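You operate a simulated robot arm through the tools that you are given. There is no shell and no other tool. Be economical: measure what you need, move in short steps, check, and stop when the job is done.

The job below is to be done with a simulated two-armed robot. You get a single attempt, and the scene is never put back.

Task
Open the locker door, take the white core and leave it in the inside of the hold locker, then shut the door.

The check looks at the end state, three seconds after you hand in, the way a careful person would. Anything else that was tipped, shoved, dropped, spilled or broken makes it a failure.

Robot
Two 6-joint arms with two-finger parallel grippers on one trunk, on a base that drives. Base frame: it is fixed to the floor where the robot stands at the start and does not move with it; the origin is under the middle of the robot, x ahead of it, y to its left, z up. Lengths are in cm, angles in rad, forces in N, time in s.
The left shoulder is at the start at [6, 18.7, 84.7], the right one opposite. With the tool pointing down near the work surface each hand reaches from about 24 to 58 cm from the robot's upright axis, wherever it stands, measured 20 degrees to its own side. Places, roughly: locker door [40, 10, 70]; inside of the hold locker [60, 0, 50]; white core [-75, -200, 100]. Payload 1.57 kg a hand.
The TCP of each hand is the grasp point between the finger pads, 3 cm short of the fingertips. In the tool frame z runs along the fingers and y along their closing line. Largest opening 11 cm; finger width 2.4, thickness 1.2; the body of the gripper, 4.8 by 11.2 cm, starts 7.8 cm behind the TCP.
Orientation is told as [roll, pitch, yaw] about the base's x, y, z axes, in that order, counted from this pose: with the fingers straight down and closing along the base's y, the tool's x points along the base's -x, its y along +y and its z along -z.

Tools
- The arms move only by the tool send_rows. It takes "left_moves", "right_moves" or both (then of equal length, played together; a hand with none holds still); each is a list of rows, each a list of 7 numbers: the gripper command, from -1 (shut) to 1 (fully open), values between in proportion, then the shift along the tool's x, y, z in cm, then the turn, a rotation vector about the tool's x, y, z in rad. In form: [[grip, dx, dy, dz, wx, wy, wz], ...]. A call has 1 to 10 rows; each row is the pose to reach, as a shift and turn from the pose commanded when the call began, along the tool's axes at that moment. A row lasts 0.2 s, in which the tool goes at most 5 cm and 0.15 rad; a call with a longer step from one row to the next is refused whole, and so is a gripper value outside its range. Where a pose cannot be reached the arm comes as near as it can. A force on the tool above 40 N (or 10 N above the force at the start of the call, whichever is more), or a blocked arm, ends the call early, and 0.2 s more pass. Each finger travels about 15.3 cm/s and halts on what it meets, pressing with about 20 N; the grip force reading is that of the motor and also rises with nothing between the fingers. The clock runs only during rows and for 0.2 s after the last one: add rows that repeat a pose to give the fingers time. The reply holds the time, the measured pose of the TCP, the force on the tool along the base axes, the opening and the grip force, in the units named above and with some noise.
- Cameras (640 x 400 px; columns grow to the right, rows downward): "scene" is now at [0.92, 3.02, 138.61]; the picture's right is [0.39, -0.92, 0.00], its down [-0.72, -0.31, -0.62] and it looks along [0.57, 0.24, -0.78] (base axes); focal length 249 px, centre (320, 200). "left" rides on the left gripper at [7, -1.6, -14.1] in its tool frame; the picture's right is [0.23, 0.97, 0.00], its down [-0.85, 0.20, -0.48] and it looks along [-0.47, 0.11, 0.88] (tool axes); focal length 222 px, centre (320, 200). "right" rides on the right gripper at [7, 1.6, -14.1] in its tool frame; the picture's right is [-0.23, 0.97, 0.00], its down [-0.86, -0.20, -0.48] and it looks along [-0.47, -0.11, 0.88] (tool axes); focal length 222 px, centre (320, 200). There is no depth. A picture from a camera that has moved, and an enlarged one, comes with that camera's place and axes in the base frame and with its lens.
- camera(camera): a new picture of that camera. It takes no simulated time.
- slide_trunk(by): slides the trunk up (or, below 0, down) by that many cm; the arms and the scene camera ride with it, the base frame stays. It gives what a move gives, with no picture.
- steer(legs): drives the robot by 1 to 6 legs, each [ahead, left, turn to the left] in cm, cm and rad, along the robot's own axes; the way and the turn of a leg run together, so that a leg with both is an arc; at most 150 cm and 3.142 rad a leg. The arms and the cameras ride along, it lands a little off, and it stops where it bumps. It gives what a move gives.
- pan_tilt(pan, tilt): turns the head with the scene camera to pan (to the left, within 1.501 rad either way) and tilt (down, from -0.506 to 1.204), counted from straight ahead of the robot. It gives what a move gives.
- zoom(camera, box): a new picture of the part [left, top, right, bottom] of that camera's present view, enlarged. It takes no simulated time.
- job_done(): hands the job in; it is judged then, once.

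Work in short steps. Places have to be worked out from the pictures, the camera data and where the tool is seen: move nearer, look again, correct. Check each grasp and each placing, and mend what went wrong. You have 120 turns and 100 pictures in all, those below and enlarged ones among them. Open the grippers and draw the arms clear of the work before you hand the job in, unless the task says otherwise; then end with one line.

The tools are called after "Emit:" as name(argument=value, ...) on one line, values as JSON. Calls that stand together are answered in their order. send_rows: Moves the arms, as the interface text tells. Its arguments: {"type":"object","properties":{"left_moves":{"type":"array"},"right_moves":{"type":"array"}},"required":[]} The other tools are called the same way: slide_trunk (by) slides the trunk up or down; steer (legs) drives the base; pan_tilt (pan, tilt) turns the head that bears the scene camera; camera (camera) takes a picture; zoom (camera, box) takes an enlarged picture of a part of a camera's view; job_done () hands the job in.

At the start:

```text
clock: 0.0
left_ee_pos: [39.11, 41.94, 92.22]
left_tool_rot: [0.001, -0.001, 0.0]
left_wrist_force: [0.0, -0.3, 0.4]
left_opening: 10.99
left_grasp_force: 0.0
right_ee_pos: [28.04, -0.54, 92.51]
right_tool_rot: [0.001, 0.0, -0.001]
right_wrist_force: [0.6, 0.4, -0.4]
right_opening: 11.0
right_grasp_force: 0.0
trunk travel left (down, up): [-47.5, 51.5]
robot x, y, heading: [-0.24, 0.06, -0.001]
head pan, tilt: [0.405, 0.901]
```

scene: 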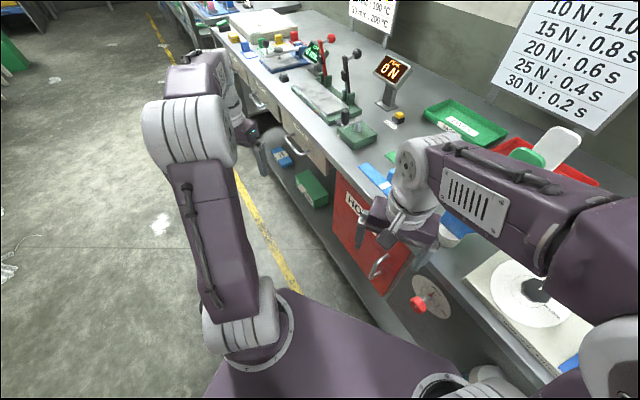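
right: 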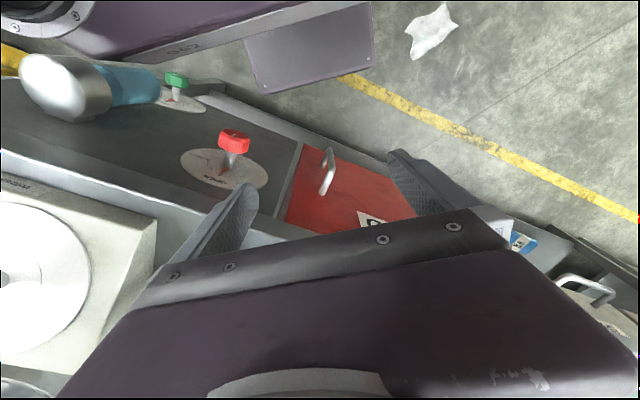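
left: 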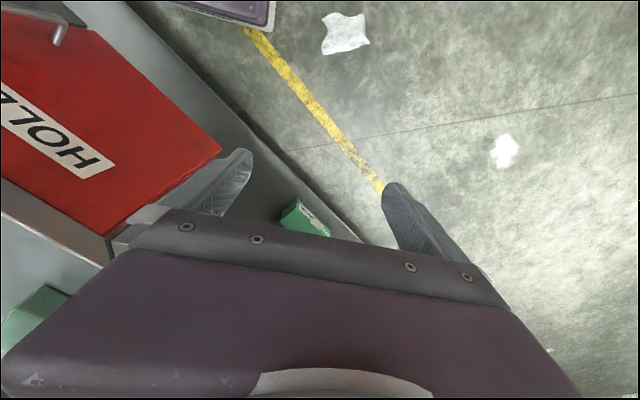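

The red door labelled "HOLD" sits under the counter ahead of me. I'll tilt the head to see it more squarely before moving.

Emit:
pan_tilt(pan=0.0, tilt=0.7)

Emit:
camera(camera="scene")

```text
clock: 0.9
left_ee_pos: [39.05, 41.93, 92.2]
left_tool_rot: [0.0, -0.001, 0.0]
left_wrist_force: [0.1, 0.9, -0.5]
left_opening: 10.99
left_grasp_force: 0.0
right_ee_pos: [28.06, -0.68, 92.52]
right_tool_rot: [0.0, 0.001, -0.002]
right_wrist_force: [0.7, 0.2, 0.1]
right_opening: 11.04
right_grasp_force: 0.1
trunk travel left (down, up): [-47.5, 51.5]
robot x, y, heading: [0.02, 0.08, -0.0]
head pan, tilt: [0.0, 0.7]
```

```text
96 pictures are left
camera scene: at [2.47, 0.06, 140.23], right [0.0, -1.0, 0.0], down [-0.64, 0.0, -0.76], along [0.76, 0.0, -0.64], focal length 249 px, centre (320, 200)
```

scene: 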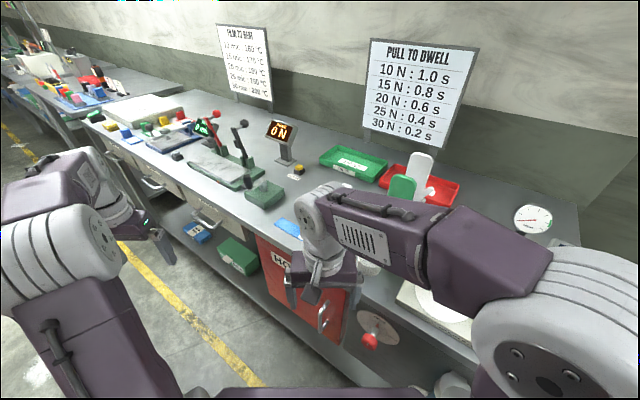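

The bench front runs diagonally, with its normal about 36° right of my heading reversed. Next I look to the right, toward the white core.

Emit:
pan_tilt(pan=-1.5, tilt=0.4)

Emit:
camera(camera="scene")

```text
clock: 2.5
left_ee_pos: [39.01, 41.87, 92.23]
left_tool_rot: [0.0, 0.001, 0.001]
left_wrist_force: [-0.6, 0.1, 0.2]
left_opening: 10.98
left_grasp_force: 0.1
right_ee_pos: [28.09, -0.67, 92.54]
right_tool_rot: [0.0, 0.0, 0.0]
right_wrist_force: [-0.2, 1.1, -0.3]
right_opening: 11.01
right_grasp_force: 0.0
trunk travel left (down, up): [-47.5, 51.5]
robot x, y, heading: [0.04, -0.25, -0.005]
head pan, tilt: [-1.499, 0.4]
```

```text
95 pictures are left
camera scene: at [-5.35, -9.19, 142.91], right [-1.0, -0.07, 0.0], down [-0.03, 0.39, -0.92], along [0.07, -0.92, -0.39], focal length 249 px, centre (320, 200)
```

scene: 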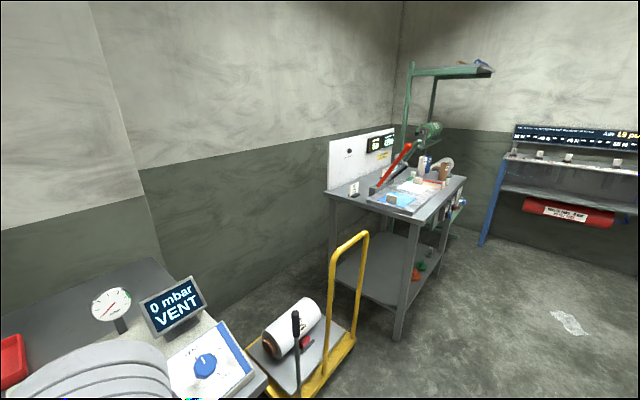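

The small table behind on the right should hold the white core. I zoom in on it.

Emit:
zoom(camera="scene", box=[310, 100, 510, 225])

```text
3.20 times, centred on (410, 162) of scene
camera zoom: at [-5.35, -9.19, 142.91], right [-1.0, -0.07, 0.0], down [-0.03, 0.39, -0.92], along [0.07, -0.92, -0.39], focal length 796 px, centre (32, 320)
```

zoom: 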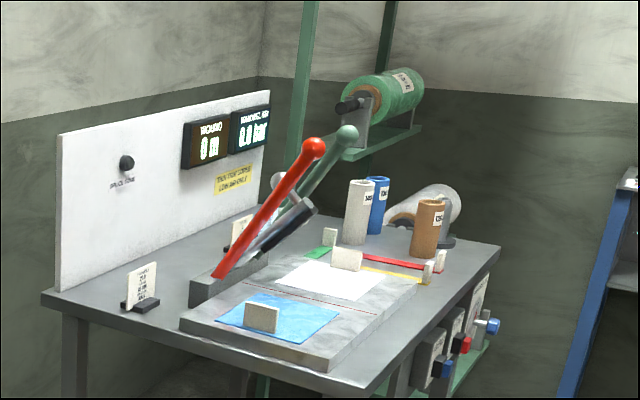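

The white tube next to the blue and brown ones is the core. I'll do the door first: back away from the bench about 25 cm, then turn right about 0.63 rad to face it squarely.

Emit:
steer(legs=[[-20, 15, 0], [0, 0, -0.63]])

Emit:
pan_tilt(pan=0.0, tilt=0.8)

Emit:
camera(camera="scene")

```text
clock: 6.0
left_ee_pos: [36.31, 25.88, 92.19]
left_tool_rot: [0.0, -0.001, -0.633]
left_wrist_force: [0.7, -0.5, 0.1]
left_opening: 11.02
left_grasp_force: 0.1
right_ee_pos: [2.32, -2.03, 92.51]
right_tool_rot: [0.0, -0.002, -0.633]
right_wrist_force: [0.6, 0.1, 0.0]
right_opening: 10.98
right_grasp_force: 0.1
trunk travel left (down, up): [-47.5, 51.5]
robot x, y, heading: [-20.33, 15.18, -0.63]
head pan, tilt: [-1.499, 0.4]
```

```text
clock: 7.6
left_ee_pos: [36.24, 25.73, 92.17]
left_tool_rot: [0.001, 0.0, -0.633]
left_wrist_force: [-0.2, -0.4, 0.6]
left_opening: 11.0
left_grasp_force: 0.1
right_ee_pos: [2.33, -2.12, 92.53]
right_tool_rot: [0.0, 0.0, -0.633]
right_wrist_force: [0.4, -0.5, -0.2]
right_opening: 10.99
right_grasp_force: 0.1
trunk travel left (down, up): [-47.5, 51.5]
robot x, y, heading: [-20.08, 15.22, -0.632]
head pan, tilt: [0.0, 0.799]
```

```text
93 pictures are left
camera scene: at [-18.37, 13.92, 139.41], right [-0.59, -0.81, 0.0], down [-0.58, 0.42, -0.7], along [0.56, -0.41, -0.72], focal length 249 px, centre (320, 200)
```

scene: 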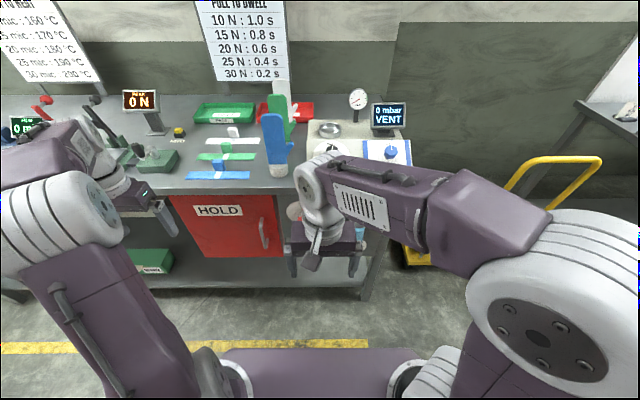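

Squarely facing now; the door shows its handle on the right side. Zoom in for detail.

Emit:
zoom(camera="scene", box=[150, 170, 342, 290])

```text
3.33 times, centred on (246, 230) of scene
camera zoom: at [-18.37, 13.92, 139.41], right [-0.59, -0.81, 0.0], down [-0.58, 0.42, -0.7], along [0.56, -0.41, -0.72], focal length 829 px, centre (567, 100)
```

zoom: 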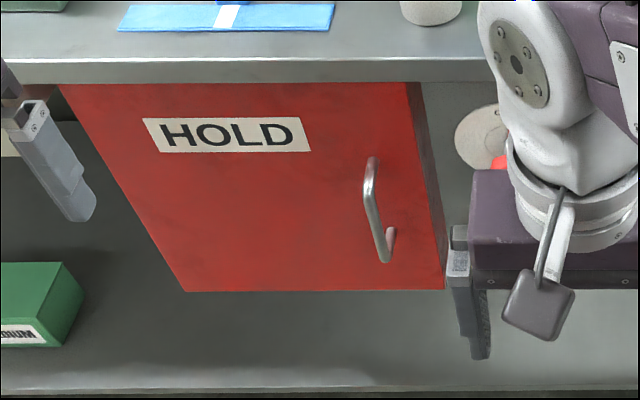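

Worked out in the robot's frame: door face ≈57 cm ahead, door Y 15–47, z 48–85, handle bar at Y≈19.7, z 62–77, ≈3.7 cm proud. I'll drive 6 cm ahead, lower the trunk by 20, and look again.

Emit:
steer(legs=[[6, 0, 0]])

Emit:
slide_trunk(by=-20)

Emit:
send_rows(left_moves=[[0, 0, -3, 0, 0, -0.12, 0], [0, 0, -6, 0, 0, -0.24, 0], [0, 0, -9, 0, 0, -0.36, 0], [0, 0, -12, 0, 0, -0.48, 0], [0, 0, -15, 0, 0, -0.6, 0], [0, 0, -18, 0, 0, -0.6, 0], [0, 0, -20, 0, 0, -0.6, 0]], right_moves=[[0, 0, -2, -1, 0, 0, 0], [0, 0, -4, -2, 0, 0, 0], [0, 0, -6, -3, 0, 0, 0], [0, 0, -8, -4, 0, 0, 0], [0, 0, -10, -5, 0, 0, 0], [0, 0, -12, -5, 0, 0, 0], [0, 0, -14, -5, 0, 0, 0]])

Emit:
camera(camera="scene")

Emit:
camera(camera="left")

```text
clock: 8.6
left_ee_pos: [41.13, 22.13, 92.19]
left_tool_rot: [-0.001, 0.003, -0.633]
left_wrist_force: [0.1, 0.4, 0.0]
left_opening: 11.0
left_grasp_force: 0.0
right_ee_pos: [7.12, -5.57, 92.35]
right_tool_rot: [0.0, 0.003, -0.633]
right_wrist_force: [0.0, -0.3, -0.6]
right_opening: 11.0
right_grasp_force: 0.0
trunk travel left (down, up): [-47.5, 51.5]
robot x, y, heading: [-15.25, 11.66, -0.633]
head pan, tilt: [0.0, 0.799]
```

```text
clock: 10.8
left_ee_pos: [41.1, 22.36, 72.08]
left_tool_rot: [0.002, 0.001, -0.633]
left_wrist_force: [0.0, 0.3, -0.9]
left_opening: 10.97
left_grasp_force: 0.1
right_ee_pos: [7.08, -5.62, 72.5]
right_tool_rot: [0.0, -0.002, -0.632]
right_wrist_force: [0.2, -0.3, 0.1]
right_opening: 10.99
right_grasp_force: 0.0
trunk travel left (down, up): [-27.5, 71.5]
robot x, y, heading: [-15.15, 11.63, -0.63]
head pan, tilt: [0.0, 0.799]
```

```text
clock: 12.3
left_ee_pos: [29.17, 6.07, 72.13]
left_tool_rot: [0.0, -0.602, -0.631]
left_wrist_force: [-0.5, -0.4, -1.8]
left_opening: 5.49
left_grasp_force: 0.0
right_ee_pos: [-1.27, -16.91, 77.53]
right_tool_rot: [-0.001, 0.0, -0.631]
right_wrist_force: [0.7, -0.3, 0.1]
right_opening: 5.49
right_grasp_force: 0.0
trunk travel left (down, up): [-27.5, 71.5]
robot x, y, heading: [-14.96, 11.85, -0.631]
head pan, tilt: [0.0, 0.799]
```

```text
91 pictures are left
camera scene: at [-13.58, 10.39, 119.41], right [-0.59, -0.81, 0.0], down [-0.58, 0.42, -0.7], along [0.56, -0.41, -0.72], focal length 249 px, centre (320, 200)
```

scene: 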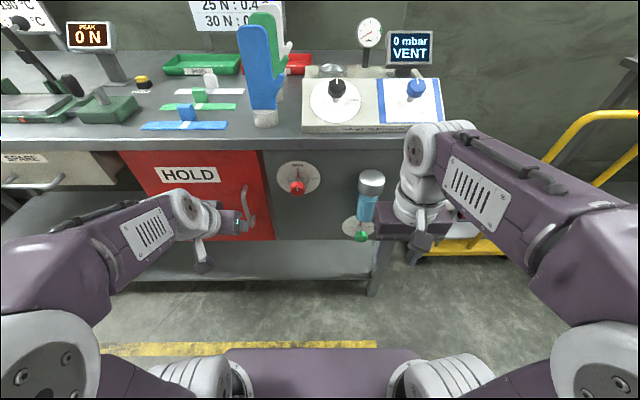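

```text
90 pictures are left
camera left: at [17.08, 12.98, 79.91], right [0.42, 0.9, -0.13], down [0.47, -0.1, 0.88], along [0.78, -0.43, -0.46], focal length 222 px, centre (320, 200)
```

left: 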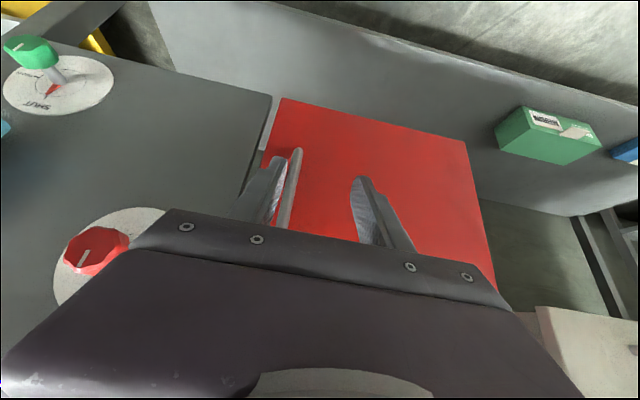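

Bar estimated at Y≈19.0, about 8.6 cm ahead of the hand and 2.4 cm to its right. I'll open, shift sideways, then advance most of the way; also a look at the red knob.

Emit:
send_rows(left_moves=[[0.5, 0, -1.2, 0, 0, 0, 0], [0.5, 0, -2.4, 0, 0, 0, 0], [0.5, -1.6, -2.4, 1.5, 0, 0, 0], [0.5, -3.2, -2.4, 3, 0, 0, 0], [0.5, -4.7, -2.4, 4.6, 0, 0, 0]])

Emit:
camera(camera="left")

Emit:
zoom(camera="scene", box=[180, 140, 340, 240])

```text
clock: 13.6
left_ee_pos: [33.03, 0.3, 70.96]
left_tool_rot: [0.0, -0.599, -0.634]
left_wrist_force: [-0.7, -0.3, -0.5]
left_opening: 8.23
left_grasp_force: 0.0
right_ee_pos: [-1.17, -16.77, 77.42]
right_tool_rot: [0.001, 0.0, -0.632]
right_wrist_force: [1.0, -0.8, -0.2]
right_opening: 5.51
right_grasp_force: 0.1
trunk travel left (down, up): [-27.5, 71.5]
robot x, y, heading: [-15.33, 11.33, -0.632]
head pan, tilt: [0.0, 0.799]
```

```text
89 pictures are left
camera left: at [20.94, 7.24, 78.77], right [0.43, 0.9, -0.13], down [0.47, -0.1, 0.88], along [0.77, -0.43, -0.46], focal length 222 px, centre (320, 200)
```

left: 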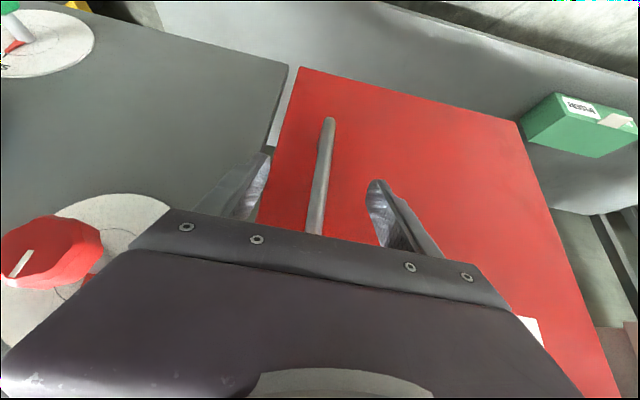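

```text
4.00 times, centred on (260, 190) of scene
camera zoom: at [-13.53, 10.38, 119.4], right [-0.59, -0.81, 0.0], down [-0.58, 0.42, -0.7], along [0.56, -0.41, -0.72], focal length 994 px, centre (560, 240)
```

zoom: 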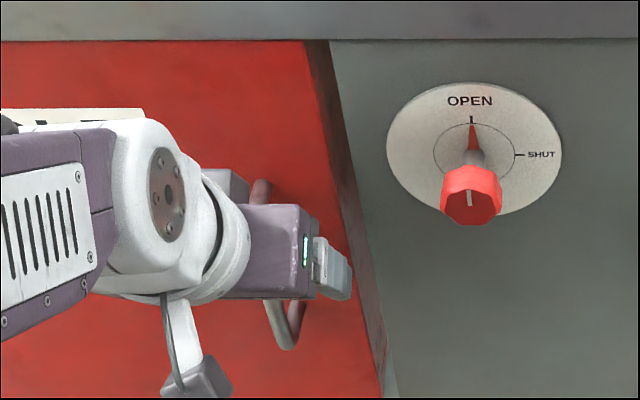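

The bar stands between the fingers. Advance 1.2 cm more horizontally and close.

Emit:
send_rows(left_moves=[[0.5, -1.0, 0, 0.7, 0, 0, 0], [0, -1.0, 0, 0.7, 0, 0, 0], [-0.5, -1.0, 0, 0.7, 0, 0, 0], [-1, -1.0, 0, 0.7, 0, 0, 0], [-1, -1.0, 0, 0.7, 0, 0, 0], [-1, -1.0, 0, 0.7, 0, 0, 0]])

Emit:
camera(camera="left")

```text
clock: 14.9
left_ee_pos: [33.98, -0.42, 71.14]
left_tool_rot: [-0.001, -0.6, -0.633]
left_wrist_force: [0.4, -0.5, 0.2]
left_opening: 1.18
left_grasp_force: 29.6
right_ee_pos: [-1.23, -16.8, 77.61]
right_tool_rot: [-0.002, 0.0, -0.633]
right_wrist_force: [0.8, -0.5, 0.1]
right_opening: 5.53
right_grasp_force: 0.2
trunk travel left (down, up): [-27.5, 71.5]
robot x, y, heading: [-15.17, 11.45, -0.63]
head pan, tilt: [0.0, 0.799]
```

```text
87 pictures are left
camera left: at [21.86, 6.54, 78.82], right [0.42, 0.9, -0.13], down [0.47, -0.1, 0.88], along [0.77, -0.43, -0.46], focal length 222 px, centre (320, 200)
```

left: 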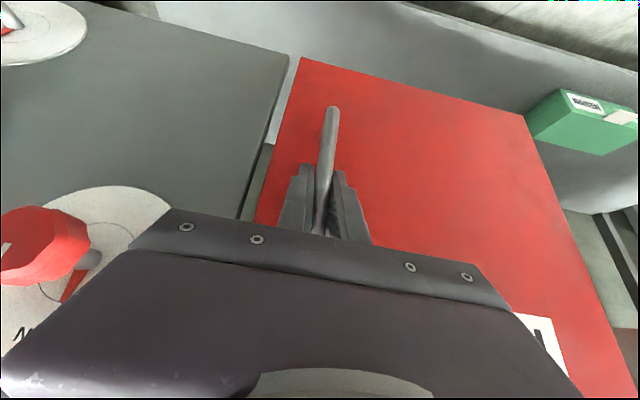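

Firm grip on the bar (1.2 cm). I pull along the hinge arc, first a short test of 0.1 rad.

Emit:
send_rows(left_moves=[[-1, 1.13, 0.27, -0.77, 0.028, 0, 0.041], [-1, 2.27, 0.61, -1.55, 0.0565, 0, 0.0825]])

```text
clock: 15.6
left_ee_pos: [32.19, 1.78, 71.16]
left_tool_rot: [0.0, -0.598, -0.731]
left_wrist_force: [-7.0, -3.9, -0.3]
left_opening: 1.18
left_grasp_force: 29.3
right_ee_pos: [-1.29, -16.82, 77.47]
right_tool_rot: [0.0, 0.001, -0.634]
right_wrist_force: [-0.4, -0.2, 0.5]
right_opening: 5.49
right_grasp_force: 0.2
trunk travel left (down, up): [-27.5, 71.5]
robot x, y, heading: [-15.61, 11.64, -0.635]
head pan, tilt: [0.0, 0.799]
```

The door moves freely along the arc. Continue with the same arc for 0.4 rad more.

Emit:
send_rows(left_moves=[[-1, 1.13, 0.15, -0.77, 0.028, 0, 0.041], [-1, 2.27, 0.45, -1.55, 0.0565, 0, 0.0825], [-1, 3.38, 0.85, -2.31, 0.085, 0, 0.124], [-1, 4.48, 1.3, -3.07, 0.113, 0, 0.165], [-1, 5.54, 1.85, -3.8, 0.141, 0, 0.206], [-1, 6.6, 2.45, -4.52, 0.17, 0, 0.2475], [-1, 7.61, 3.1, -5.21, 0.198, 0, 0.289], [-1, 8.62, 3.85, -5.9, 0.226, 0, 0.33]])

Emit:
camera(camera="scene")

```text
clock: 17.4
left_ee_pos: [26.77, 11.64, 71.19]
left_tool_rot: [-0.001, -0.6, -1.135]
left_wrist_force: [-17.0, -4.1, -2.0]
left_opening: 1.17
left_grasp_force: 29.1
right_ee_pos: [-1.37, -16.91, 77.54]
right_tool_rot: [0.002, -0.002, -0.632]
right_wrist_force: [0.4, 0.2, -0.6]
right_opening: 5.52
right_grasp_force: 0.1
trunk travel left (down, up): [-27.5, 71.5]
robot x, y, heading: [-15.25, 11.87, -0.631]
head pan, tilt: [0.0, 0.799]
```

```text
86 pictures are left
camera scene: at [-13.8, 10.36, 119.4], right [-0.59, -0.81, 0.0], down [-0.58, 0.42, -0.7], along [0.56, -0.41, -0.72], focal length 249 px, centre (320, 200)
```

scene: 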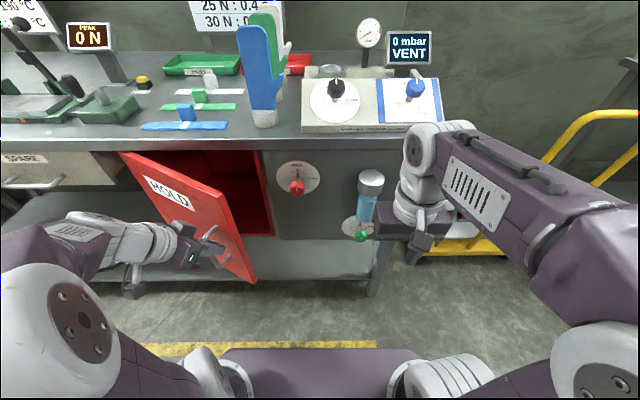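

Door is ~30° open; a slight radial force says the hinge is a bit farther than I assumed. I continue with a slightly larger radius.

Emit:
send_rows(left_moves=[[-1, 1.2, 0.0, -0.82, 0.028, 0, 0.041], [-1, 2.39, 0.15, -1.64, 0.0565, 0, 0.0825], [-1, 3.57, 0.5, -2.45, 0.085, 0, 0.124], [-1, 4.73, 0.95, -3.24, 0.113, 0, 0.165], [-1, 5.86, 1.5, -4.01, 0.141, 0, 0.206], [-1, 6.97, 2.1, -4.77, 0.17, 0, 0.2475], [-1, 8.05, 2.8, -5.51, 0.198, 0, 0.289], [-1, 9.11, 3.5, -6.24, 0.226, 0, 0.33]])

Emit:
camera(camera="scene")

```text
clock: 19.1
left_ee_pos: [25.83, 22.53, 71.08]
left_tool_rot: [0.01, -0.604, -1.519]
left_wrist_force: [9.3, 0.7, 2.6]
left_opening: 1.19
left_grasp_force: 28.5
right_ee_pos: [-1.13, -17.09, 77.39]
right_tool_rot: [-0.002, 0.0, -0.633]
right_wrist_force: [0.2, 0.7, 0.1]
right_opening: 5.52
right_grasp_force: 0.0
trunk travel left (down, up): [-27.5, 71.5]
robot x, y, heading: [-15.22, 11.57, -0.633]
head pan, tilt: [0.0, 0.799]
stopped in row 8 (left hand): the force on the tool passed its limit (the readings are from after the stop); the commanded pose is now the measured one
```

```text
85 pictures are left
camera scene: at [-13.39, 10.39, 119.36], right [-0.59, -0.81, 0.0], down [-0.58, 0.42, -0.7], along [0.56, -0.41, -0.72], focal length 249 px, centre (320, 200)
```

scene: 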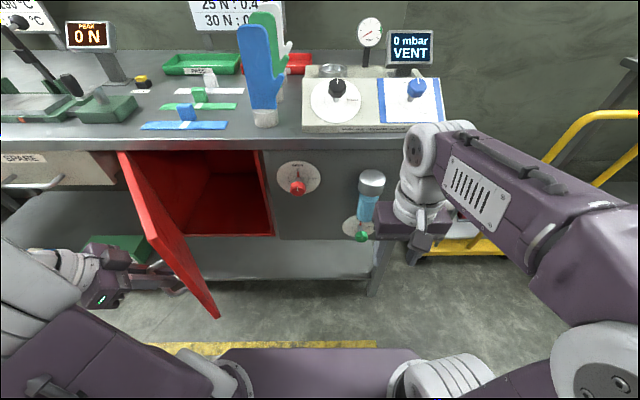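

Door is ~52° open; refit hinge gives radius ≈27.9 as originally guessed. I continue the arc with that radius.

Emit:
send_rows(left_moves=[[-1, 1.12, 0.27, -0.77, 0.028, 0, 0.041], [-1, 2.25, 0.6, -1.54, 0.0565, 0, 0.0825], [-1, 3.36, 1.0, -2.3, 0.085, 0, 0.124], [-1, 4.44, 1.48, -3.04, 0.113, 0, 0.165], [-1, 5.5, 2.0, -3.77, 0.141, 0, 0.206], [-1, 6.54, 2.62, -4.48, 0.17, 0, 0.2475], [-1, 7.55, 3.3, -5.17, 0.198, 0, 0.289], [-1, 8.53, 4.0, -5.84, 0.226, 0, 0.33]])

Emit:
camera(camera="scene")

```text
clock: 20.9
left_ee_pos: [29.34, 33.05, 71.15]
left_tool_rot: [0.007, -0.602, -1.92]
left_wrist_force: [18.1, -9.8, -1.0]
left_opening: 1.2
left_grasp_force: 28.7
right_ee_pos: [-1.14, -16.89, 77.45]
right_tool_rot: [-0.001, 0.001, -0.634]
right_wrist_force: [0.1, 0.9, 0.0]
right_opening: 5.51
right_grasp_force: 0.1
trunk travel left (down, up): [-27.5, 71.5]
robot x, y, heading: [-15.15, 11.82, -0.638]
head pan, tilt: [0.0, 0.799]
```

```text
84 pictures are left
camera scene: at [-13.29, 10.26, 119.4], right [-0.59, -0.81, 0.0], down [-0.58, 0.43, -0.7], along [0.56, -0.41, -0.72], focal length 249 px, centre (320, 200)
```

scene: 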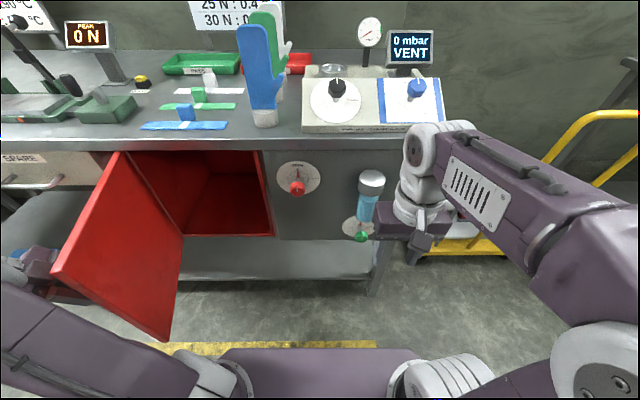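

Now ~75° open. One more stretch, easing toward the hinge a little.

Emit:
send_rows(left_moves=[[-1, 1.12, 0.6, -0.77, 0.028, 0, 0.041], [-1, 2.25, 1.1, -1.54, 0.0565, 0, 0.0825], [-1, 3.36, 1.6, -2.3, 0.085, 0, 0.124], [-1, 4.44, 2.1, -3.04, 0.113, 0, 0.165], [-1, 5.5, 2.7, -3.77, 0.141, 0, 0.206], [-1, 6.54, 3.3, -4.48, 0.17, 0, 0.2475], [-1, 7.55, 4.0, -5.17, 0.198, 0, 0.289], [-1, 8.53, 4.7, -5.84, 0.226, 0, 0.33]])

Emit:
camera(camera="scene")

Emit:
camera(camera="left")

```text
clock: 22.7
left_ee_pos: [34.09, 39.26, 69.42]
left_tool_rot: [0.011, -0.592, -2.323]
left_wrist_force: [-3.5, 2.2, 26.6]
left_opening: 1.24
left_grasp_force: 29.6
left hand out of reach, approached as far as the arm can: row 6, 7, 8
right_ee_pos: [-1.5, -16.95, 77.52]
right_tool_rot: [0.003, -0.003, -0.634]
right_wrist_force: [-0.2, -0.4, 0.2]
right_opening: 5.48
right_grasp_force: 0.0
trunk travel left (down, up): [-27.5, 71.5]
robot x, y, heading: [-15.01, 11.52, -0.631]
head pan, tilt: [0.0, 0.799]
```

```text
83 pictures are left
camera scene: at [-13.81, 10.28, 119.41], right [-0.59, -0.81, 0.0], down [-0.58, 0.42, -0.7], along [0.56, -0.41, -0.72], focal length 249 px, centre (320, 200)
```

scene: 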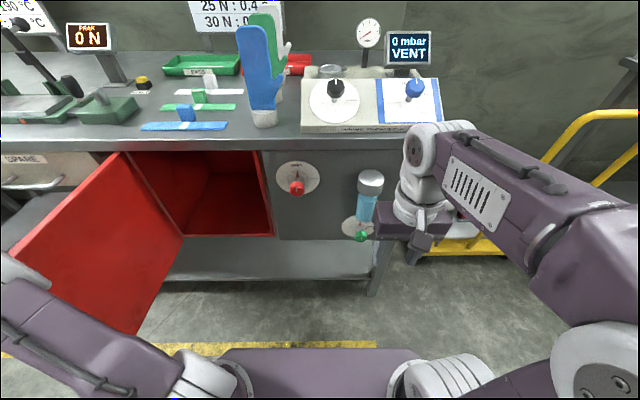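

```text
82 pictures are left
camera left: at [42.1, 50.51, 77.21], right [0.84, -0.52, -0.12], down [-0.16, -0.45, 0.88], along [-0.51, -0.72, -0.47], focal length 222 px, centre (320, 200)
```

left: 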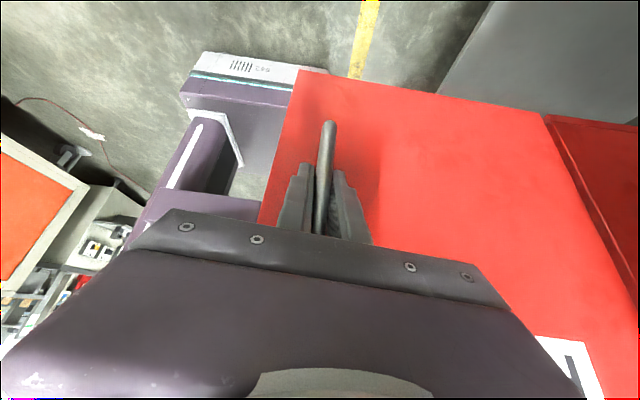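

The door is open ~91°. I release the bar, back the hand off, then raise the trunk to lift the arm clear over the door.

Emit:
send_rows(left_moves=[[-0.3, 0, 0, 0, 0, 0, 0], [0.3, 0, 0, 0, 0, 0, 0], [0.6, 0, 0, 0, 0, 0, 0], [0.6, 0, 0, -2, 0, 0, 0], [0.6, 0, 0, -4, 0, 0, 0]])

Emit:
camera(camera="left")

```text
clock: 23.9
left_ee_pos: [33.48, 39.17, 70.34]
left_tool_rot: [0.009, -0.598, -2.321]
left_wrist_force: [-0.6, -0.2, -0.1]
left_opening: 8.8
left_grasp_force: 0.1
left hand out of reach, approached as far as the arm can: row 4, 5
right_ee_pos: [-1.15, -16.87, 77.46]
right_tool_rot: [0.0, 0.0, -0.634]
right_wrist_force: [0.2, -0.1, 0.0]
right_opening: 5.51
right_grasp_force: 0.1
trunk travel left (down, up): [-27.5, 71.5]
robot x, y, heading: [-15.17, 11.72, -0.633]
head pan, tilt: [0.0, 0.799]
```

```text
81 pictures are left
camera left: at [41.4, 50.56, 78.09], right [0.84, -0.52, -0.12], down [-0.16, -0.45, 0.88], along [-0.51, -0.72, -0.46], focal length 222 px, centre (320, 200)
```

left: 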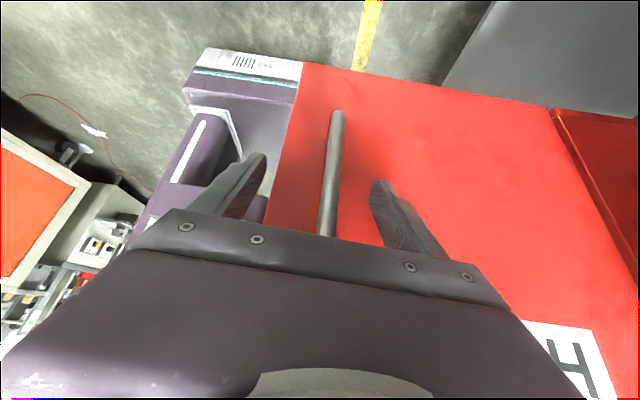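

The bar is free between the open fingers. Raise the trunk straight up 30 cm.

Emit:
slide_trunk(by=30)

Emit:
camera(camera="scene")

```text
clock: 26.9
left_ee_pos: [33.46, 39.19, 100.23]
left_tool_rot: [0.01, -0.597, -2.321]
left_wrist_force: [0.1, -0.4, -0.3]
left_opening: 8.8
left_grasp_force: 0.1
right_ee_pos: [-1.22, -16.84, 107.49]
right_tool_rot: [0.0, -0.001, -0.634]
right_wrist_force: [0.1, -0.2, -0.4]
right_opening: 5.49
right_grasp_force: 0.1
trunk travel left (down, up): [-57.5, 41.5]
robot x, y, heading: [-15.16, 11.63, -0.634]
head pan, tilt: [0.0, 0.799]
```

```text
80 pictures are left
camera scene: at [-13.53, 10.41, 149.4], right [-0.59, -0.81, 0.0], down [-0.58, 0.42, -0.7], along [0.56, -0.41, -0.72], focal length 249 px, centre (320, 200)
```

scene: 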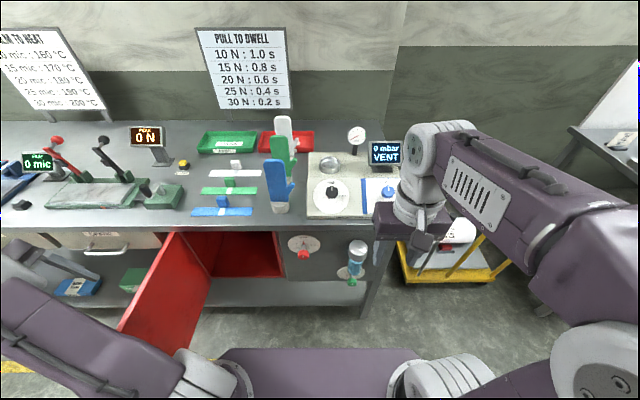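

All clear above. I unwind the left hand back in front of the robot.

Emit:
send_rows(left_moves=[[0, -1.88, 0.95, 0.8, -0.085, 0, -0.122], [0, -3.76, 1.9, 1.6, -0.169, 0, -0.245], [0, -5.64, 2.84, 2.4, -0.253, 0, -0.368], [0, -7.52, 3.78, 3.2, -0.338, 0, -0.49], [0, -9.4, 4.7, 4.0, -0.422, 0, -0.613], [0, -11.3, 5.7, 4.8, -0.507, 0, -0.736], [0, -13.2, 6.6, 5.6, -0.59, 0, -0.858], [0, -15, 7.6, 6.4, -0.675, 0, -0.98], [0, -16.9, 8.5, 7.2, -0.76, 0, -1.1], [0, -18.8, 9.45, 8, -0.845, 0, -1.225]])

```text
refused: row 10 steps farther than a row can; nothing moved
```

Row 10's turn step was slightly over the limit; I shrink it.

Emit:
send_rows(left_moves=[[0, -1.88, 0.95, 0.8, -0.08, 0, -0.117], [0, -3.76, 1.9, 1.6, -0.16, 0, -0.234], [0, -5.64, 2.84, 2.4, -0.24, 0, -0.351], [0, -7.52, 3.78, 3.2, -0.32, 0, -0.468], [0, -9.4, 4.7, 4.0, -0.4, 0, -0.585], [0, -11.3, 5.7, 4.8, -0.48, 0, -0.702], [0, -13.2, 6.6, 5.6, -0.56, 0, -0.819], [0, -15, 7.6, 6.4, -0.64, 0, -0.936], [0, -16.9, 8.5, 7.2, -0.72, 0, -1.053], [0, -18.8, 9.45, 8, -0.8, 0, -1.17]])

```text
clock: 29.1
left_ee_pos: [26.64, 18.17, 104.4]
left_tool_rot: [0.008, -0.607, -0.897]
left_wrist_force: [0.3, 0.6, -0.4]
left_opening: 5.5
left_grasp_force: 0.1
right_ee_pos: [-1.35, -16.81, 107.49]
right_tool_rot: [0.001, 0.001, -0.633]
right_wrist_force: [0.5, -0.4, 1.1]
right_opening: 5.49
right_grasp_force: 0.1
trunk travel left (down, up): [-57.5, 41.5]
robot x, y, heading: [-15.75, 11.77, -0.634]
head pan, tilt: [0.0, 0.799]
```

Left hand is back in front. The core's table lies in line with the bench about 190–200 cm to my right, same orientation. I back off 12 cm and strafe right in two legs.

Emit:
steer(legs=[[-12, 0, 0], [0, -90, 0], [0, -85, 0]])

Emit:
camera(camera="scene")

```text
clock: 38.8
left_ee_pos: [-86.65, -115.79, 104.28]
left_tool_rot: [0.005, -0.607, -0.918]
left_wrist_force: [0.4, 0.3, -0.9]
left_opening: 5.49
left_grasp_force: 0.1
right_ee_pos: [-115.35, -150.29, 107.44]
right_tool_rot: [0.0, 0.0, -0.65]
right_wrist_force: [-0.2, 0.6, 0.1]
right_opening: 5.5
right_grasp_force: 0.1
trunk travel left (down, up): [-57.5, 41.5]
robot x, y, heading: [-128.42, -121.75, -0.651]
head pan, tilt: [0.0, 0.799]
```

```text
79 pictures are left
camera scene: at [-127.19, -122.8, 149.41], right [-0.61, -0.8, 0.0], down [-0.57, 0.43, -0.7], along [0.55, -0.42, -0.72], focal length 249 px, centre (320, 200)
```

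scene: 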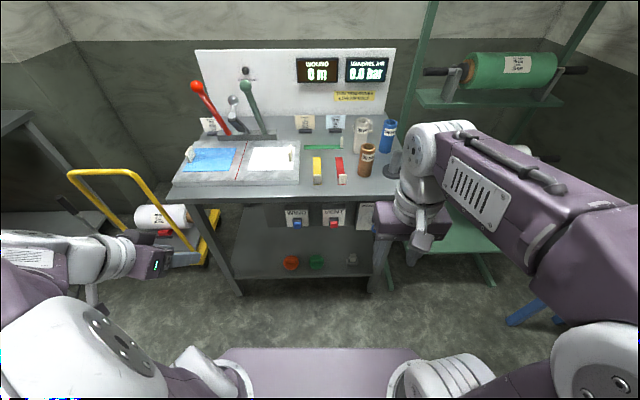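

Table ahead; white core stands at about (362,135) next to the blue and brown. Zoom.

Emit:
zoom(camera="scene", box=[270, 100, 430, 200])

```text
4.00 times, centred on (350, 150) of scene
camera zoom: at [-127.19, -122.8, 149.41], right [-0.61, -0.8, 0.0], down [-0.57, 0.43, -0.7], along [0.55, -0.42, -0.72], focal length 994 px, centre (200, 400)
```

zoom: 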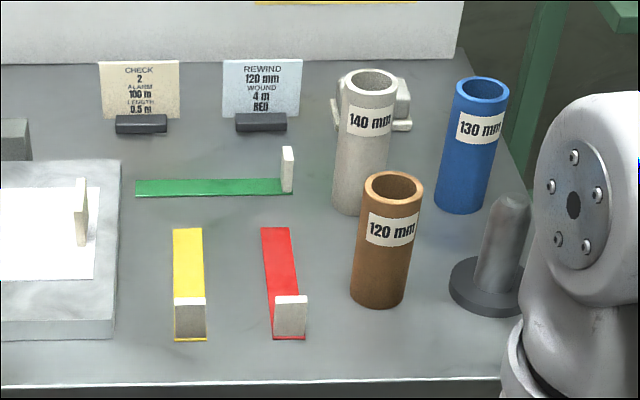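

Core stands 14 cm tall, Ø≈5.3, on z=88, at (90.6, −16.8) in my frame; blue 11 cm right, brown 15.6 cm in front. I'll grasp with the left hand nearly horizontal, yawed from the left-front to miss the brown one, so it can go upright into the locker. First reorient the hand in free space.

Emit:
send_rows(left_moves=[[0.4, 0, 0, 0, 0, -0.15, 0], [0.4, 0, 0, 0, 0, -0.3, 0], [0.4, 0, 0, 0, 0, -0.45, 0], [0.4, 0, 0, 0, 0, -0.6, 0]], right_moves=[[0, 0, 0, -2, 0, 0, 0], [0, 0, 0, -4, 0, 0, 0], [0, 0, 0, -6, 0, 0, 0], [0, 0, 0, -7, 0, 0, 0]])

Emit:
send_rows(left_moves=[[0.4, 0, 0, 0, 0.13, 0, 0.05], [0.4, 0, 0, 0, 0.26, 0, 0.1], [0.4, 0, 0, 0, 0.4, 0, 0.155]])

```text
clock: 39.8
left_ee_pos: [-84.83, -113.85, 105.57]
left_tool_rot: [0.009, -1.21, -0.924]
left_wrist_force: [0.3, 0.5, -0.6]
left_opening: 7.7
left_grasp_force: 0.0
left hand out of reach, approached as far as the arm can: row 3, 4
right_ee_pos: [-115.28, -150.05, 114.55]
right_tool_rot: [-0.003, 0.0, -0.65]
right_wrist_force: [-0.6, 0.2, 0.3]
right_opening: 5.51
right_grasp_force: 0.0
trunk travel left (down, up): [-57.5, 41.5]
robot x, y, heading: [-128.78, -121.5, -0.651]
head pan, tilt: [0.0, 0.799]
```

```text
clock: 40.6
left_ee_pos: [-84.94, -114.04, 105.42]
left_tool_rot: [0.014, -1.206, -1.358]
left_wrist_force: [0.2, -0.1, -0.2]
left_opening: 7.71
left_grasp_force: 0.0
right_ee_pos: [-115.24, -150.28, 114.48]
right_tool_rot: [0.0, 0.0, -0.652]
right_wrist_force: [0.4, 0.5, 0.1]
right_opening: 5.49
right_grasp_force: 0.0
trunk travel left (down, up): [-57.5, 41.5]
robot x, y, heading: [-128.71, -122.02, -0.651]
head pan, tilt: [0.0, 0.799]
```

Orientation reached. Now strafe right 25 and ahead 25, then look.

Emit:
steer(legs=[[0, -25, 0], [25, 0, 0]])

Emit:
camera(camera="scene")

Emit:
camera(camera="left")

```text
clock: 43.9
left_ee_pos: [-80.3, -149.24, 105.39]
left_tool_rot: [0.018, -1.205, -1.36]
left_wrist_force: [0.2, -0.2, -0.2]
left_opening: 7.68
left_grasp_force: 0.0
right_ee_pos: [-110.7, -185.54, 114.51]
right_tool_rot: [0.001, 0.0, -0.651]
right_wrist_force: [-0.3, -0.3, 0.2]
right_opening: 5.49
right_grasp_force: 0.0
trunk travel left (down, up): [-57.5, 41.5]
robot x, y, heading: [-123.78, -156.58, -0.651]
head pan, tilt: [0.0, 0.799]
```

```text
77 pictures are left
camera scene: at [-122.49, -157.99, 149.4], right [-0.61, -0.8, 0.0], down [-0.57, 0.43, -0.7], along [0.55, -0.42, -0.72], focal length 249 px, centre (320, 200)
```

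scene: 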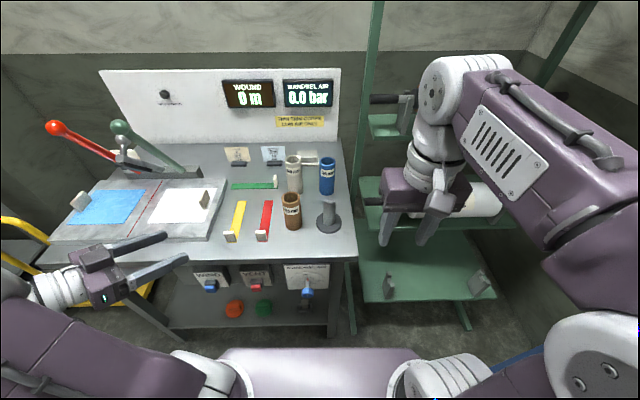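

```text
76 pictures are left
camera left: at [-85.51, -134.24, 103.99], right [0.93, 0.3, -0.21], down [0.16, 0.18, 0.97], along [0.33, -0.94, 0.12], focal length 222 px, centre (320, 200)
```

left: 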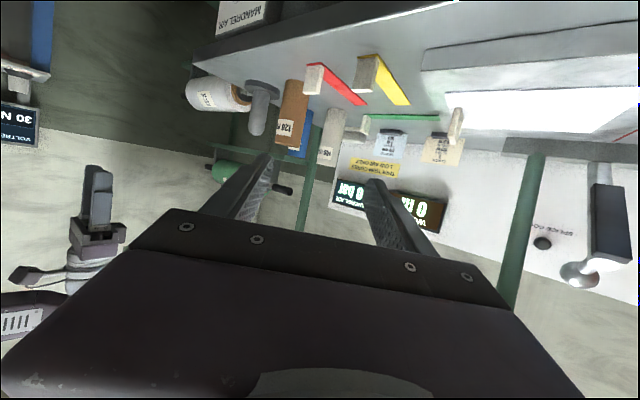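

Core now at about (65.7, 8.3) in my frame, consistent with the first estimate. I bring the left hand to a pre-grasp 12 cm short of it at z≈97.

Emit:
send_rows(left_moves=[[0.4, -0.39, 0.81, 3.95, 0.014, 0, 0.005], [0.4, -0.78, 1.62, 7.9, 0.028, 0, 0.011], [0.4, -1.16, 2.44, 11.85, 0.042, 0, 0.016], [0.4, -1.55, 3.25, 15.8, 0.056, 0, 0.021], [0.4, -1.94, 4.06, 19.75, 0.07, 0, 0.027], [0.4, -2.33, 4.88, 23.7, 0.084, 0, 0.032], [0.4, -2.7, 5.7, 27.65, 0.1, 0, 0.038], [0.4, -3.1, 6.5, 31.6, 0.112, 0, 0.043]])

Emit:
camera(camera="left")

Emit:
camera(camera="scene")

```text
clock: 45.7
left_ee_pos: [-66.74, -177.75, 97.03]
left_tool_rot: [0.016, -1.201, -1.481]
left_wrist_force: [-0.8, -0.9, -0.7]
left_opening: 7.7
left_grasp_force: 0.0
right_ee_pos: [-110.52, -185.53, 114.39]
right_tool_rot: [0.0, 0.001, -0.65]
right_wrist_force: [-0.5, 0.4, -0.1]
right_opening: 5.51
right_grasp_force: 0.1
trunk travel left (down, up): [-57.5, 41.5]
robot x, y, heading: [-123.97, -156.65, -0.652]
head pan, tilt: [0.0, 0.799]
```

```text
75 pictures are left
camera left: at [-70.25, -162.3, 95.59], right [0.96, 0.19, -0.21], down [0.18, 0.16, 0.97], along [0.21, -0.97, 0.12], focal length 222 px, centre (320, 200)
```

left: 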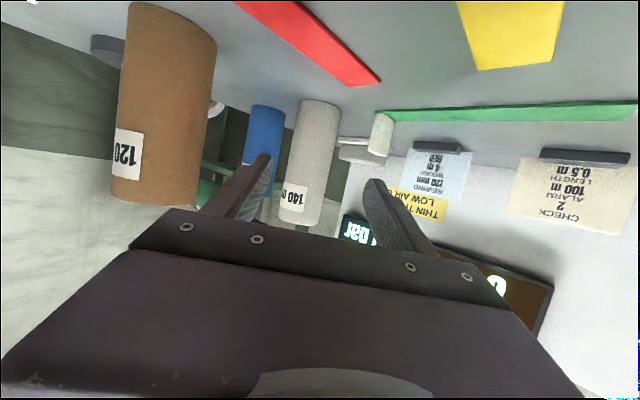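

```text
74 pictures are left
camera scene: at [-122.41, -158.12, 149.4], right [-0.61, -0.8, 0.0], down [-0.57, 0.43, -0.7], along [0.55, -0.42, -0.72], focal length 249 px, centre (320, 200)
```

scene: 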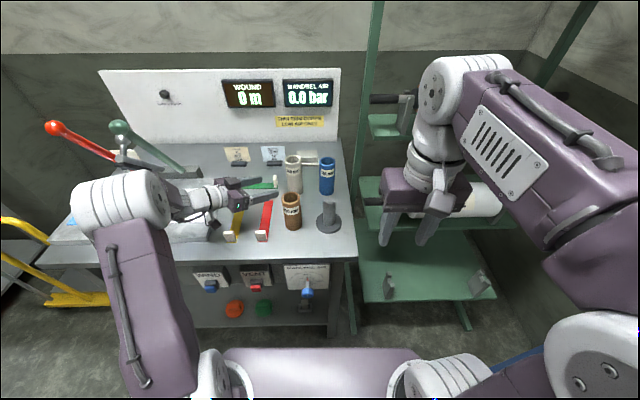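

Ray check puts the core at ≈(−66.8, −189). Tool needs ~1 cm shift sideways; advance 5 cm first with that shift and look.

Emit:
send_rows(left_moves=[[0.5, -0.6, -0.5, 1.55, 0, 0, 0], [0.5, -1.2, -1.0, 3.1, 0, 0, 0], [0.5, -1.8, -1.0, 4.66, 0, 0, 0]])

Emit:
camera(camera="left")

```text
clock: 46.5
left_ee_pos: [-67.46, -182.81, 97.08]
left_tool_rot: [0.014, -1.204, -1.478]
left_wrist_force: [0.1, 0.6, 0.5]
left_opening: 8.26
left_grasp_force: 0.2
right_ee_pos: [-110.66, -185.5, 114.54]
right_tool_rot: [-0.001, 0.001, -0.651]
right_wrist_force: [-0.8, 0.7, 0.6]
right_opening: 5.5
right_grasp_force: 0.0
trunk travel left (down, up): [-57.5, 41.5]
robot x, y, heading: [-124.26, -156.83, -0.651]
head pan, tilt: [0.0, 0.799]
```

```text
73 pictures are left
camera left: at [-70.88, -167.25, 95.62], right [0.96, 0.19, -0.21], down [0.18, 0.16, 0.97], along [0.21, -0.97, 0.12], focal length 222 px, centre (320, 200)
```

left: 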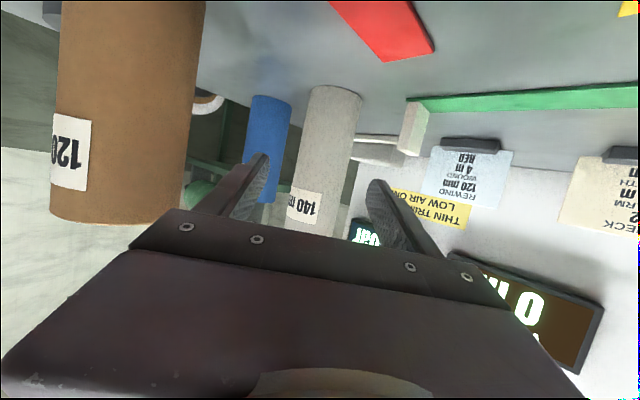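

Centred between the fingers. Advance 6.5 cm and close.

Emit:
send_rows(left_moves=[[0.5, -0.8, 0, 2.0, 0, 0, 0], [0.5, -1.6, 0, 4.05, 0, 0, 0], [0.5, -2.34, 0, 6.07, 0, 0, 0], [0.2, -2.34, 0, 6.07, 0, 0, 0], [-0.2, -2.34, 0, 6.07, 0, 0, 0], [-0.6, -2.34, 0, 6.07, 0, 0, 0], [-0.6, -2.34, 0, 6.07, 0, 0, 0]])

Emit:
camera(camera="left")

```text
clock: 48.1
left_ee_pos: [-66.95, -189.24, 97.18]
left_tool_rot: [0.016, -1.203, -1.481]
left_wrist_force: [-0.1, 0.3, -0.3]
left_opening: 5.06
left_grasp_force: 20.2
right_ee_pos: [-110.53, -185.39, 114.45]
right_tool_rot: [-0.001, 0.0, -0.651]
right_wrist_force: [0.4, -1.1, -0.3]
right_opening: 5.5
right_grasp_force: 0.1
trunk travel left (down, up): [-57.5, 41.5]
robot x, y, heading: [-124.35, -156.72, -0.652]
head pan, tilt: [0.0, 0.799]
```

```text
72 pictures are left
camera left: at [-70.2, -173.69, 95.74], right [0.96, 0.19, -0.21], down [0.18, 0.16, 0.97], along [0.21, -0.97, 0.12], focal length 222 px, centre (320, 200)
```

left: 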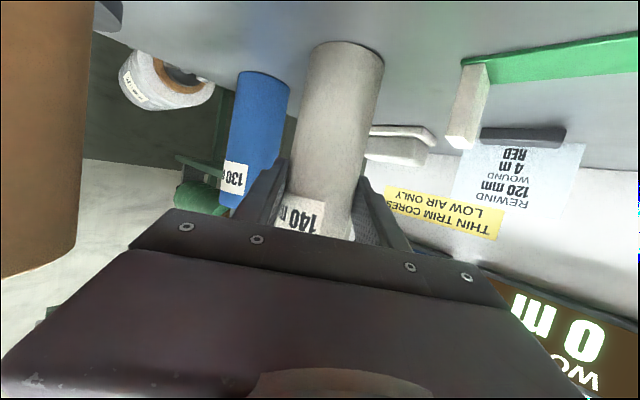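

Core gripped at 5.06 cm. Clamp fully and lift straight up with the trunk.

Emit:
send_rows(left_moves=[[-1, 0, 0, 0, 0, 0, 0], [-1, 0, 0, 0, 0, 0, 0]])

Emit:
slide_trunk(by=18)

Emit:
camera(camera="left")

Emit:
camera(camera="scene")

```text
clock: 48.7
left_ee_pos: [-66.84, -189.24, 97.2]
left_tool_rot: [0.017, -1.205, -1.479]
left_wrist_force: [0.0, -0.9, 1.1]
left_opening: 5.04
left_grasp_force: 20.8
right_ee_pos: [-110.69, -185.41, 114.35]
right_tool_rot: [0.0, -0.002, -0.651]
right_wrist_force: [0.1, 0.4, -0.2]
right_opening: 5.51
right_grasp_force: 0.0
trunk travel left (down, up): [-57.5, 41.5]
robot x, y, heading: [-124.11, -156.74, -0.654]
head pan, tilt: [0.0, 0.799]
```

```text
clock: 50.7
left_ee_pos: [-66.77, -189.27, 115.21]
left_tool_rot: [0.018, -1.204, -1.479]
left_wrist_force: [-0.3, -0.1, -0.5]
left_opening: 5.04
left_grasp_force: 19.8
right_ee_pos: [-110.62, -185.45, 132.41]
right_tool_rot: [0.0, 0.0, -0.651]
right_wrist_force: [-0.2, -0.3, -0.4]
right_opening: 5.5
right_grasp_force: 0.1
trunk travel left (down, up): [-75.5, 23.5]
robot x, y, heading: [-123.98, -156.99, -0.652]
head pan, tilt: [0.0, 0.799]
```

```text
71 pictures are left
camera left: at [-70.19, -173.69, 113.73], right [0.96, 0.19, -0.21], down [0.18, 0.16, 0.97], along [0.21, -0.97, 0.12], focal length 222 px, centre (320, 200)
```

left: 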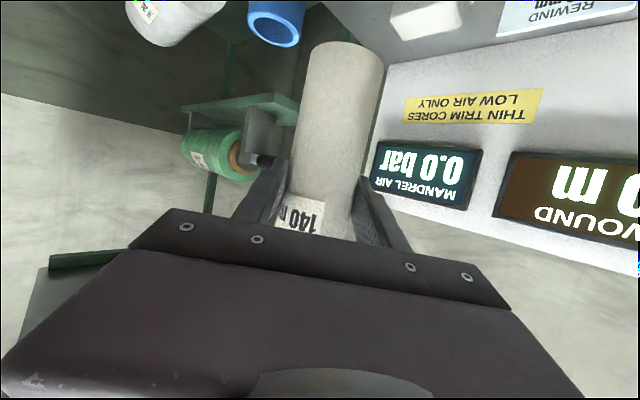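

```text
70 pictures are left
camera scene: at [-122.48, -158.01, 167.4], right [-0.61, -0.8, 0.0], down [-0.57, 0.43, -0.7], along [0.55, -0.42, -0.72], focal length 249 px, centre (320, 200)
```

scene: 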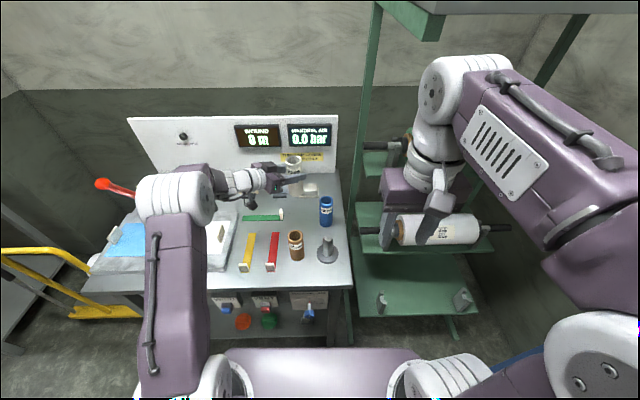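

Lifted cleanly; neighbours undisturbed. Back off 25 cm, then draw the hand in.

Emit:
steer(legs=[[-25, 0, 0]])

```text
clock: 52.5
left_ee_pos: [-86.49, -174.46, 115.12]
left_tool_rot: [0.014, -1.201, -1.482]
left_wrist_force: [0.6, 0.2, -1.2]
left_opening: 5.03
left_grasp_force: 20.3
right_ee_pos: [-130.36, -170.54, 132.36]
right_tool_rot: [0.001, 0.002, -0.654]
right_wrist_force: [0.5, -0.5, -0.3]
right_opening: 5.51
right_grasp_force: 0.1
trunk travel left (down, up): [-75.5, 23.5]
robot x, y, heading: [-143.37, -141.99, -0.648]
head pan, tilt: [0.0, 0.799]
```

Draw the left hand in by ~20 cm and unwind part of the yaw.

Emit:
send_rows(left_moves=[[-1, 1.17, -1.1, -3.0, -0.078, 0, -0.03], [-1, 2.33, -2.2, -6.1, -0.156, 0, -0.06], [-1, 3.5, -3.3, -9.1, -0.234, 0, -0.09], [-1, 4.67, -4.3, -12.1, -0.312, 0, -0.12], [-1, 5.8, -5.4, -15.2, -0.39, 0, -0.15], [-1, 7.0, -6.5, -18.2, -0.467, 0, -0.18]])

Emit:
steer(legs=[[0, 100, 0], [0, 60, 0]])

Emit:
camera(camera="scene")

```text
clock: 53.9
left_ee_pos: [-94.01, -155.93, 115.14]
left_tool_rot: [0.008, -1.206, -0.973]
left_wrist_force: [-0.6, 0.6, -0.8]
left_opening: 5.06
left_grasp_force: 20.7
left hand out of reach, approached as far as the arm can: row 6
right_ee_pos: [-130.41, -170.46, 132.54]
right_tool_rot: [0.001, 0.0, -0.655]
right_wrist_force: [0.0, 0.2, -0.1]
right_opening: 5.47
right_grasp_force: 0.0
trunk travel left (down, up): [-75.5, 23.5]
robot x, y, heading: [-143.78, -141.48, -0.654]
head pan, tilt: [0.0, 0.799]
```

```text
clock: 62.0
left_ee_pos: [3.94, -30.4, 115.15]
left_tool_rot: [0.007, -1.204, -0.986]
left_wrist_force: [0.0, -0.2, -0.7]
left_opening: 5.02
left_grasp_force: 19.9
right_ee_pos: [-32.84, -44.39, 132.37]
right_tool_rot: [0.001, 0.001, -0.669]
right_wrist_force: [-0.2, 0.3, 0.3]
right_opening: 5.52
right_grasp_force: 0.1
trunk travel left (down, up): [-75.5, 23.5]
robot x, y, heading: [-45.64, -15.39, -0.666]
head pan, tilt: [0.0, 0.799]
```

```text
69 pictures are left
camera scene: at [-44.3, -16.78, 167.4], right [-0.62, -0.79, 0.0], down [-0.56, 0.44, -0.7], along [0.55, -0.43, -0.72], focal length 249 px, centre (320, 200)
```

scene: 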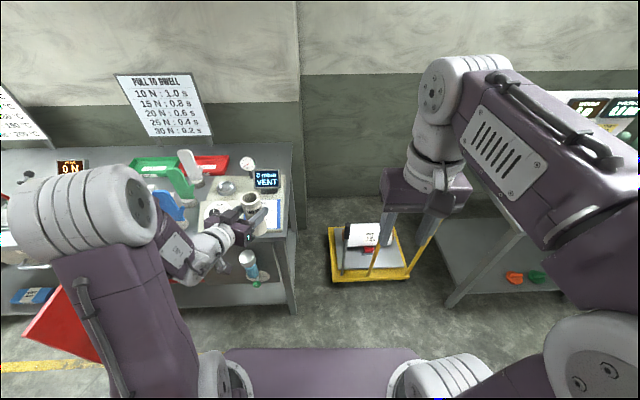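

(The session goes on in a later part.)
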